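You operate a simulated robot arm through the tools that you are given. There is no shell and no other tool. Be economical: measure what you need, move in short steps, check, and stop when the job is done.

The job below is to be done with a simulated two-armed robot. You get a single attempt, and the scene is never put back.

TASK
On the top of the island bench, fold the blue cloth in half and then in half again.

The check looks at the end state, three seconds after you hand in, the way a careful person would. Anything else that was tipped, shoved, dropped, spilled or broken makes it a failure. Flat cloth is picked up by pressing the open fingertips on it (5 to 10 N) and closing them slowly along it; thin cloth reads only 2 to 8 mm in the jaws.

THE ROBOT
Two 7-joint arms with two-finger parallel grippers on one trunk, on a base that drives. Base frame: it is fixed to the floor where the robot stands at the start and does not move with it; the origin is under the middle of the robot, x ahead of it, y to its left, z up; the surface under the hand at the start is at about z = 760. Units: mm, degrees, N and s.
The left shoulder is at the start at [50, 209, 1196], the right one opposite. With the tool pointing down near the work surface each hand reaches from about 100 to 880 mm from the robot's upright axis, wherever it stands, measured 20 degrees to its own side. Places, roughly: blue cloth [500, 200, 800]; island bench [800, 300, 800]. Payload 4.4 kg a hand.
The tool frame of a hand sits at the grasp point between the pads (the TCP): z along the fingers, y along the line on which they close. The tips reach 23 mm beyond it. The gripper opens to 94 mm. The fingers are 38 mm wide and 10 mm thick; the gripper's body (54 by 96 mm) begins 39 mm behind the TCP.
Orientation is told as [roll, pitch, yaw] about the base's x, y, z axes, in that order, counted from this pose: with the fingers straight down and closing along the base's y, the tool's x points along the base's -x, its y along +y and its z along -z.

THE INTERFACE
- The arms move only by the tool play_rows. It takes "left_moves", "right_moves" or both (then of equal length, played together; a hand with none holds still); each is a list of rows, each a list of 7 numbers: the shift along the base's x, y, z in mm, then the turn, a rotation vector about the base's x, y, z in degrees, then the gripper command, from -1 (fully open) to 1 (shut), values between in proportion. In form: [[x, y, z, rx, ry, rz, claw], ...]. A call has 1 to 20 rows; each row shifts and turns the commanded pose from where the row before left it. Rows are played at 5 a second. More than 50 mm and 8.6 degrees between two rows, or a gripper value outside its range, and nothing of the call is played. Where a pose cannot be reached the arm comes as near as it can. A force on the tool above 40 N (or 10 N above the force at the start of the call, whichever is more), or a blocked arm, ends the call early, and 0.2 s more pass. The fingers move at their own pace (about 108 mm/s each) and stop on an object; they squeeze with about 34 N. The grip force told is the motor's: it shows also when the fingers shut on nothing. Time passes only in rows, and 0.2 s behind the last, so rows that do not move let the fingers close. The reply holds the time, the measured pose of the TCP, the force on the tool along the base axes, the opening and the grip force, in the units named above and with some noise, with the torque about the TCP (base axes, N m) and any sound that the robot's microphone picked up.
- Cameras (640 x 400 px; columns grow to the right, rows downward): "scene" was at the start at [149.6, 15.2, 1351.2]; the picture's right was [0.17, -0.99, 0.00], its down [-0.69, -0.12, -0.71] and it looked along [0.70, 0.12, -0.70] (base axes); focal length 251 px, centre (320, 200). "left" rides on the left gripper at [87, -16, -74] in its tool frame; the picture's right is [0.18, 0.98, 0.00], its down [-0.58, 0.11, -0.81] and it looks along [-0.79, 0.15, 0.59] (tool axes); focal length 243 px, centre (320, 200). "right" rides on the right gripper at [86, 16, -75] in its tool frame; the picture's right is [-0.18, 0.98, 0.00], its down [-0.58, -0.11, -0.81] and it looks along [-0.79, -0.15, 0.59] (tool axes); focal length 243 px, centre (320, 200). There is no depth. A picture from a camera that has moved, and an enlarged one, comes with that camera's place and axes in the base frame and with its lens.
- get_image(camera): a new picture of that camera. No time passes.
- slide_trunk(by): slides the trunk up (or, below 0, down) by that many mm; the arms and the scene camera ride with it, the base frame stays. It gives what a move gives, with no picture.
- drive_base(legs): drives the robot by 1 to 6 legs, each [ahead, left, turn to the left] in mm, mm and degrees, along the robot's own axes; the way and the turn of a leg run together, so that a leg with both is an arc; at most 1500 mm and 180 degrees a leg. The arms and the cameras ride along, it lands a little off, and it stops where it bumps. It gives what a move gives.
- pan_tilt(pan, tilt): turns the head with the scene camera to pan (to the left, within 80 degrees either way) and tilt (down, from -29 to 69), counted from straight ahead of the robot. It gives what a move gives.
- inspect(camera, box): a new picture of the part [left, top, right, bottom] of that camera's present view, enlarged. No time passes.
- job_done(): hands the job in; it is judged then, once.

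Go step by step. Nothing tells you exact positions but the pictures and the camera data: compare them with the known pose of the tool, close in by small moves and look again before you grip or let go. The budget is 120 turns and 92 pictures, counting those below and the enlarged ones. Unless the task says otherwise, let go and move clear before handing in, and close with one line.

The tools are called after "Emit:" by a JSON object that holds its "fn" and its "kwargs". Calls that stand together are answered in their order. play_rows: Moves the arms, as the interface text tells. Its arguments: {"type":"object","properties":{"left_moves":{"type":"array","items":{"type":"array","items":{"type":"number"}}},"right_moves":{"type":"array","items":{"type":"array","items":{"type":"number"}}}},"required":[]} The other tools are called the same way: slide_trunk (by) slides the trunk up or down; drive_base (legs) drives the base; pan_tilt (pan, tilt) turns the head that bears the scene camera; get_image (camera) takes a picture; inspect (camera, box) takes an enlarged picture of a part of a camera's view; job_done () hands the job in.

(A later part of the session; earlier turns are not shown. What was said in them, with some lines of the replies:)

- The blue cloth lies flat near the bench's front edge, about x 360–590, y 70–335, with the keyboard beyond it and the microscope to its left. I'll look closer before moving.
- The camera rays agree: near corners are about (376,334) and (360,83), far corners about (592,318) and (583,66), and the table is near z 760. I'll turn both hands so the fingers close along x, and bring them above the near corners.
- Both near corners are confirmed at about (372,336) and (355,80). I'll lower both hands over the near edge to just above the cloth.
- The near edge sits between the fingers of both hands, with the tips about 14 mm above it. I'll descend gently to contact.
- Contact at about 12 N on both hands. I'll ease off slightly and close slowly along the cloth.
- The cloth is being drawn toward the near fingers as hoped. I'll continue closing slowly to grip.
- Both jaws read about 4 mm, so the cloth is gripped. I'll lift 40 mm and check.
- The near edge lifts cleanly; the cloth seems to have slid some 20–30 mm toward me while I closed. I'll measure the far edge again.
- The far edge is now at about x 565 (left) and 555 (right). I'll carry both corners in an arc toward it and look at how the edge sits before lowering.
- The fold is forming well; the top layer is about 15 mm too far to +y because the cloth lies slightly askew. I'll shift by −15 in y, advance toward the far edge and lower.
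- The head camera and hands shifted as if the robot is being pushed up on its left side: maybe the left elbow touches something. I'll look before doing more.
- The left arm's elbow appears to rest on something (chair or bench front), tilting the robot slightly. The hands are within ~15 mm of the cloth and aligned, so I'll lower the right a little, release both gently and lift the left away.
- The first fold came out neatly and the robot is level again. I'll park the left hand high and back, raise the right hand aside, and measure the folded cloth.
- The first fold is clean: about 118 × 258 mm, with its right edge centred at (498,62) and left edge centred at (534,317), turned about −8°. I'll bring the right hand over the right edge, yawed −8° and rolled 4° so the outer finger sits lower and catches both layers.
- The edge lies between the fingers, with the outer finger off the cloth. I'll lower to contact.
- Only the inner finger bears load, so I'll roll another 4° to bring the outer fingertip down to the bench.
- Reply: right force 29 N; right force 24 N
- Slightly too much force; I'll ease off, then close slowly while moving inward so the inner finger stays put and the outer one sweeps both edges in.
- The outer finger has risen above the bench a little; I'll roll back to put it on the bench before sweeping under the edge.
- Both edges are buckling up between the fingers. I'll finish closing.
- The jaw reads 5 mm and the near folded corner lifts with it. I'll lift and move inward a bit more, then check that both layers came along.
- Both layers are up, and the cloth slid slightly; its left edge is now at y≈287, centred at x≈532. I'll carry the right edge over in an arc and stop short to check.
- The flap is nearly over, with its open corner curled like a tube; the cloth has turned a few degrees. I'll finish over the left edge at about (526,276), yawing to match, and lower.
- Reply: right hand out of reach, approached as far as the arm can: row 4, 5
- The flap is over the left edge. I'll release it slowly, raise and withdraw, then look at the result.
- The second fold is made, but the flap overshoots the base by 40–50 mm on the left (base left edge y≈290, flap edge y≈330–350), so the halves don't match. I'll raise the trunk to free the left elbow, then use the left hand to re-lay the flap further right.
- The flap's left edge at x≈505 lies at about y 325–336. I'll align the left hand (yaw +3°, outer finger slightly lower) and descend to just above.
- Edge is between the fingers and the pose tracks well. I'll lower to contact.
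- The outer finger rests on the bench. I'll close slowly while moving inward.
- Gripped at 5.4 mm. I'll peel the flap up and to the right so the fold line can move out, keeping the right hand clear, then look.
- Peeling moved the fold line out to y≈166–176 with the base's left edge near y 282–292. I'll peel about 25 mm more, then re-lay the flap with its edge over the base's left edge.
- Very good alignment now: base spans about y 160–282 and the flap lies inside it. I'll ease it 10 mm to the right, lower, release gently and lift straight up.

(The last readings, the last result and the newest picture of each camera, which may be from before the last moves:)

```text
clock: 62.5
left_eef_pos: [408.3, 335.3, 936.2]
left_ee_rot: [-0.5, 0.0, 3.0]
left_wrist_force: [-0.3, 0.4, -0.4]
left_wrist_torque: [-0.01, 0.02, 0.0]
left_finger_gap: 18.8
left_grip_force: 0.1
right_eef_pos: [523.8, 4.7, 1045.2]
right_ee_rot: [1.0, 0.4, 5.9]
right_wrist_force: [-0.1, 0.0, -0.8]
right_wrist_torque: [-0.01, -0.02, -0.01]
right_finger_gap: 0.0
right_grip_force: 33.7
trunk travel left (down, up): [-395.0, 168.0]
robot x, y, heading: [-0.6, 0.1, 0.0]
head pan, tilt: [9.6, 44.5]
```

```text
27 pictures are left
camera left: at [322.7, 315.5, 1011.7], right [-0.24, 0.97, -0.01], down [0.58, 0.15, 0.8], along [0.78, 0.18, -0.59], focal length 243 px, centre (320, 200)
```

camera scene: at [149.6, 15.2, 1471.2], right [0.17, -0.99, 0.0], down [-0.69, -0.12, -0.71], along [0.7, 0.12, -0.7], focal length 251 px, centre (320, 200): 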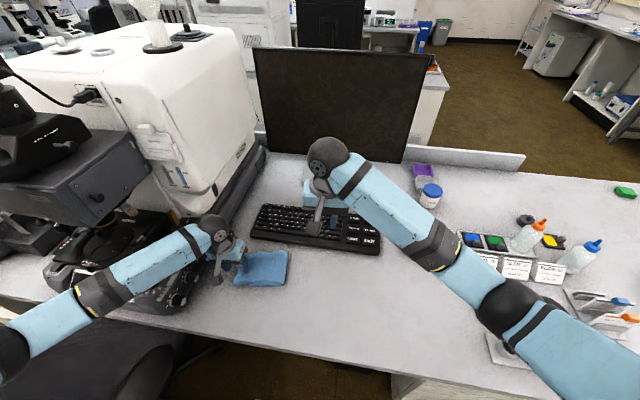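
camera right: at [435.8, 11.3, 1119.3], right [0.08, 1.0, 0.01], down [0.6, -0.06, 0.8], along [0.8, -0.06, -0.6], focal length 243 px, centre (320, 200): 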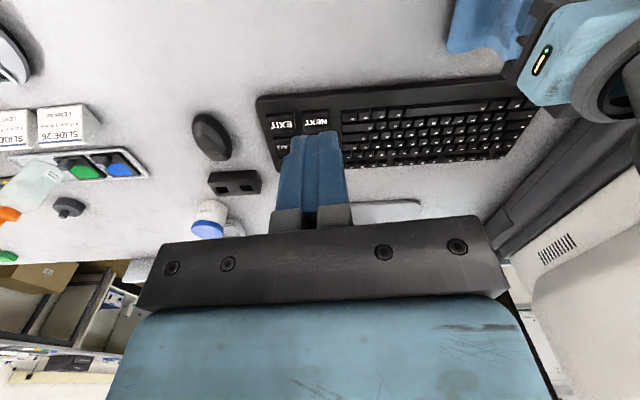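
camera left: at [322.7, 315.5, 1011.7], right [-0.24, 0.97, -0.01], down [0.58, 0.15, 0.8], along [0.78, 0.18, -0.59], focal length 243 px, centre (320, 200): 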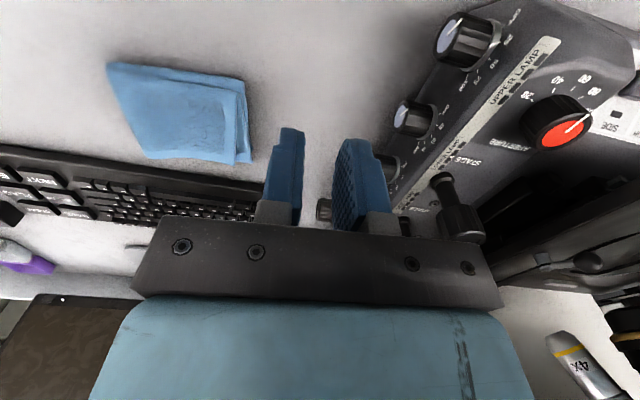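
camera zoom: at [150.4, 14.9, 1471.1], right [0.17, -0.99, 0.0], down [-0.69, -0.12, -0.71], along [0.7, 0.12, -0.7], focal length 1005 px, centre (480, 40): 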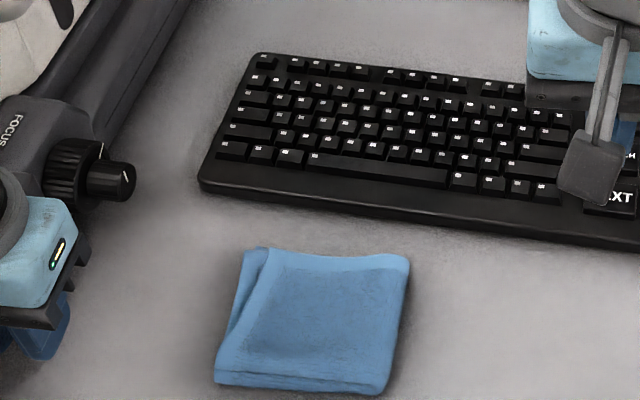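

The cloth is now a neat quarter-size square. I'll take one closer look before clearing away.

Emit:
{"fn": "inspect", "kwargs": {"camera": "scene", "box": [245, 245, 309, 295]}}

Emit:
{"fn": "inspect", "kwargs": {"camera": "left", "box": [90, 40, 282, 180]}}

Emit:
{"fn": "get_image", "kwargs": {"camera": "scene"}}

```text
8.00 times, centred on (277, 270) of scene
camera zoom: at [150.4, 14.9, 1471.1], right [0.17, -0.99, 0.0], down [-0.69, -0.12, -0.71], along [0.7, 0.12, -0.7], focal length 2010 px, centre (664, -360)
```

zoom: 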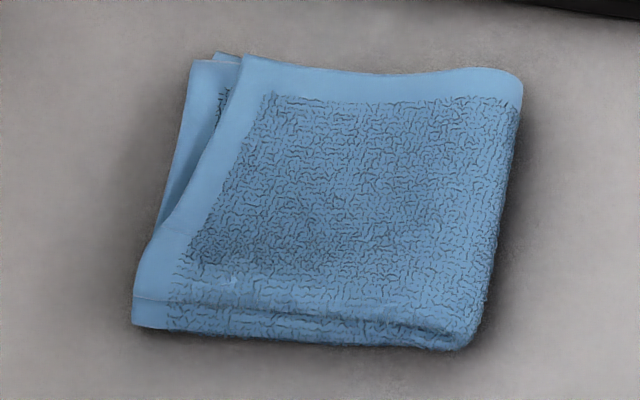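

```text
2.86 times, centred on (186, 110) of left
camera zoom: at [322.7, 315.5, 1011.7], right [-0.24, 0.97, -0.01], down [0.58, 0.15, 0.8], along [0.78, 0.18, -0.59], focal length 693 px, centre (703, 457)
```

zoom: 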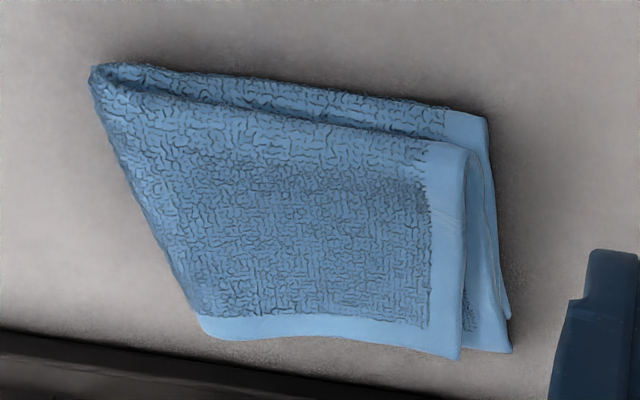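

```text
24 pictures are left
camera scene: at [150.4, 14.9, 1471.1], right [0.17, -0.99, 0.0], down [-0.69, -0.12, -0.71], along [0.7, 0.12, -0.7], focal length 251 px, centre (320, 200)
```

scene: 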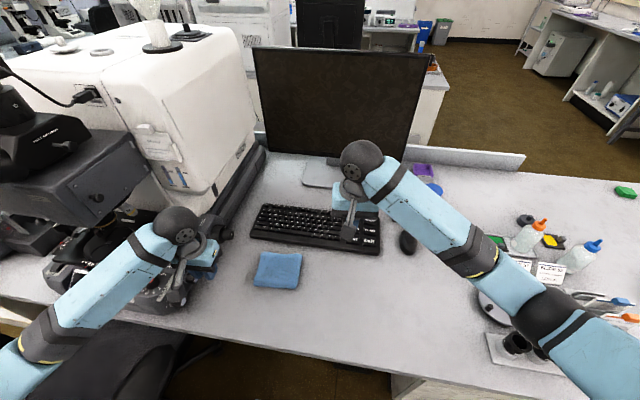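

The cloth is folded into quarters with the edges within about 10–15 mm. Both hands are clear and nothing else appears disturbed, so I'm handing in.

Emit:
{"fn": "job_done", "kwargs": {}}

```text
The job is handed in.
```

The blue cloth is folded in half and then in half again on the bench; its edges match to within about 10–15 mm, and both hands are clear. During the first fold the left arm leaned on something, probably the chair or bench front, and tilted the robot for a moment; nothing looked moved afterwards.
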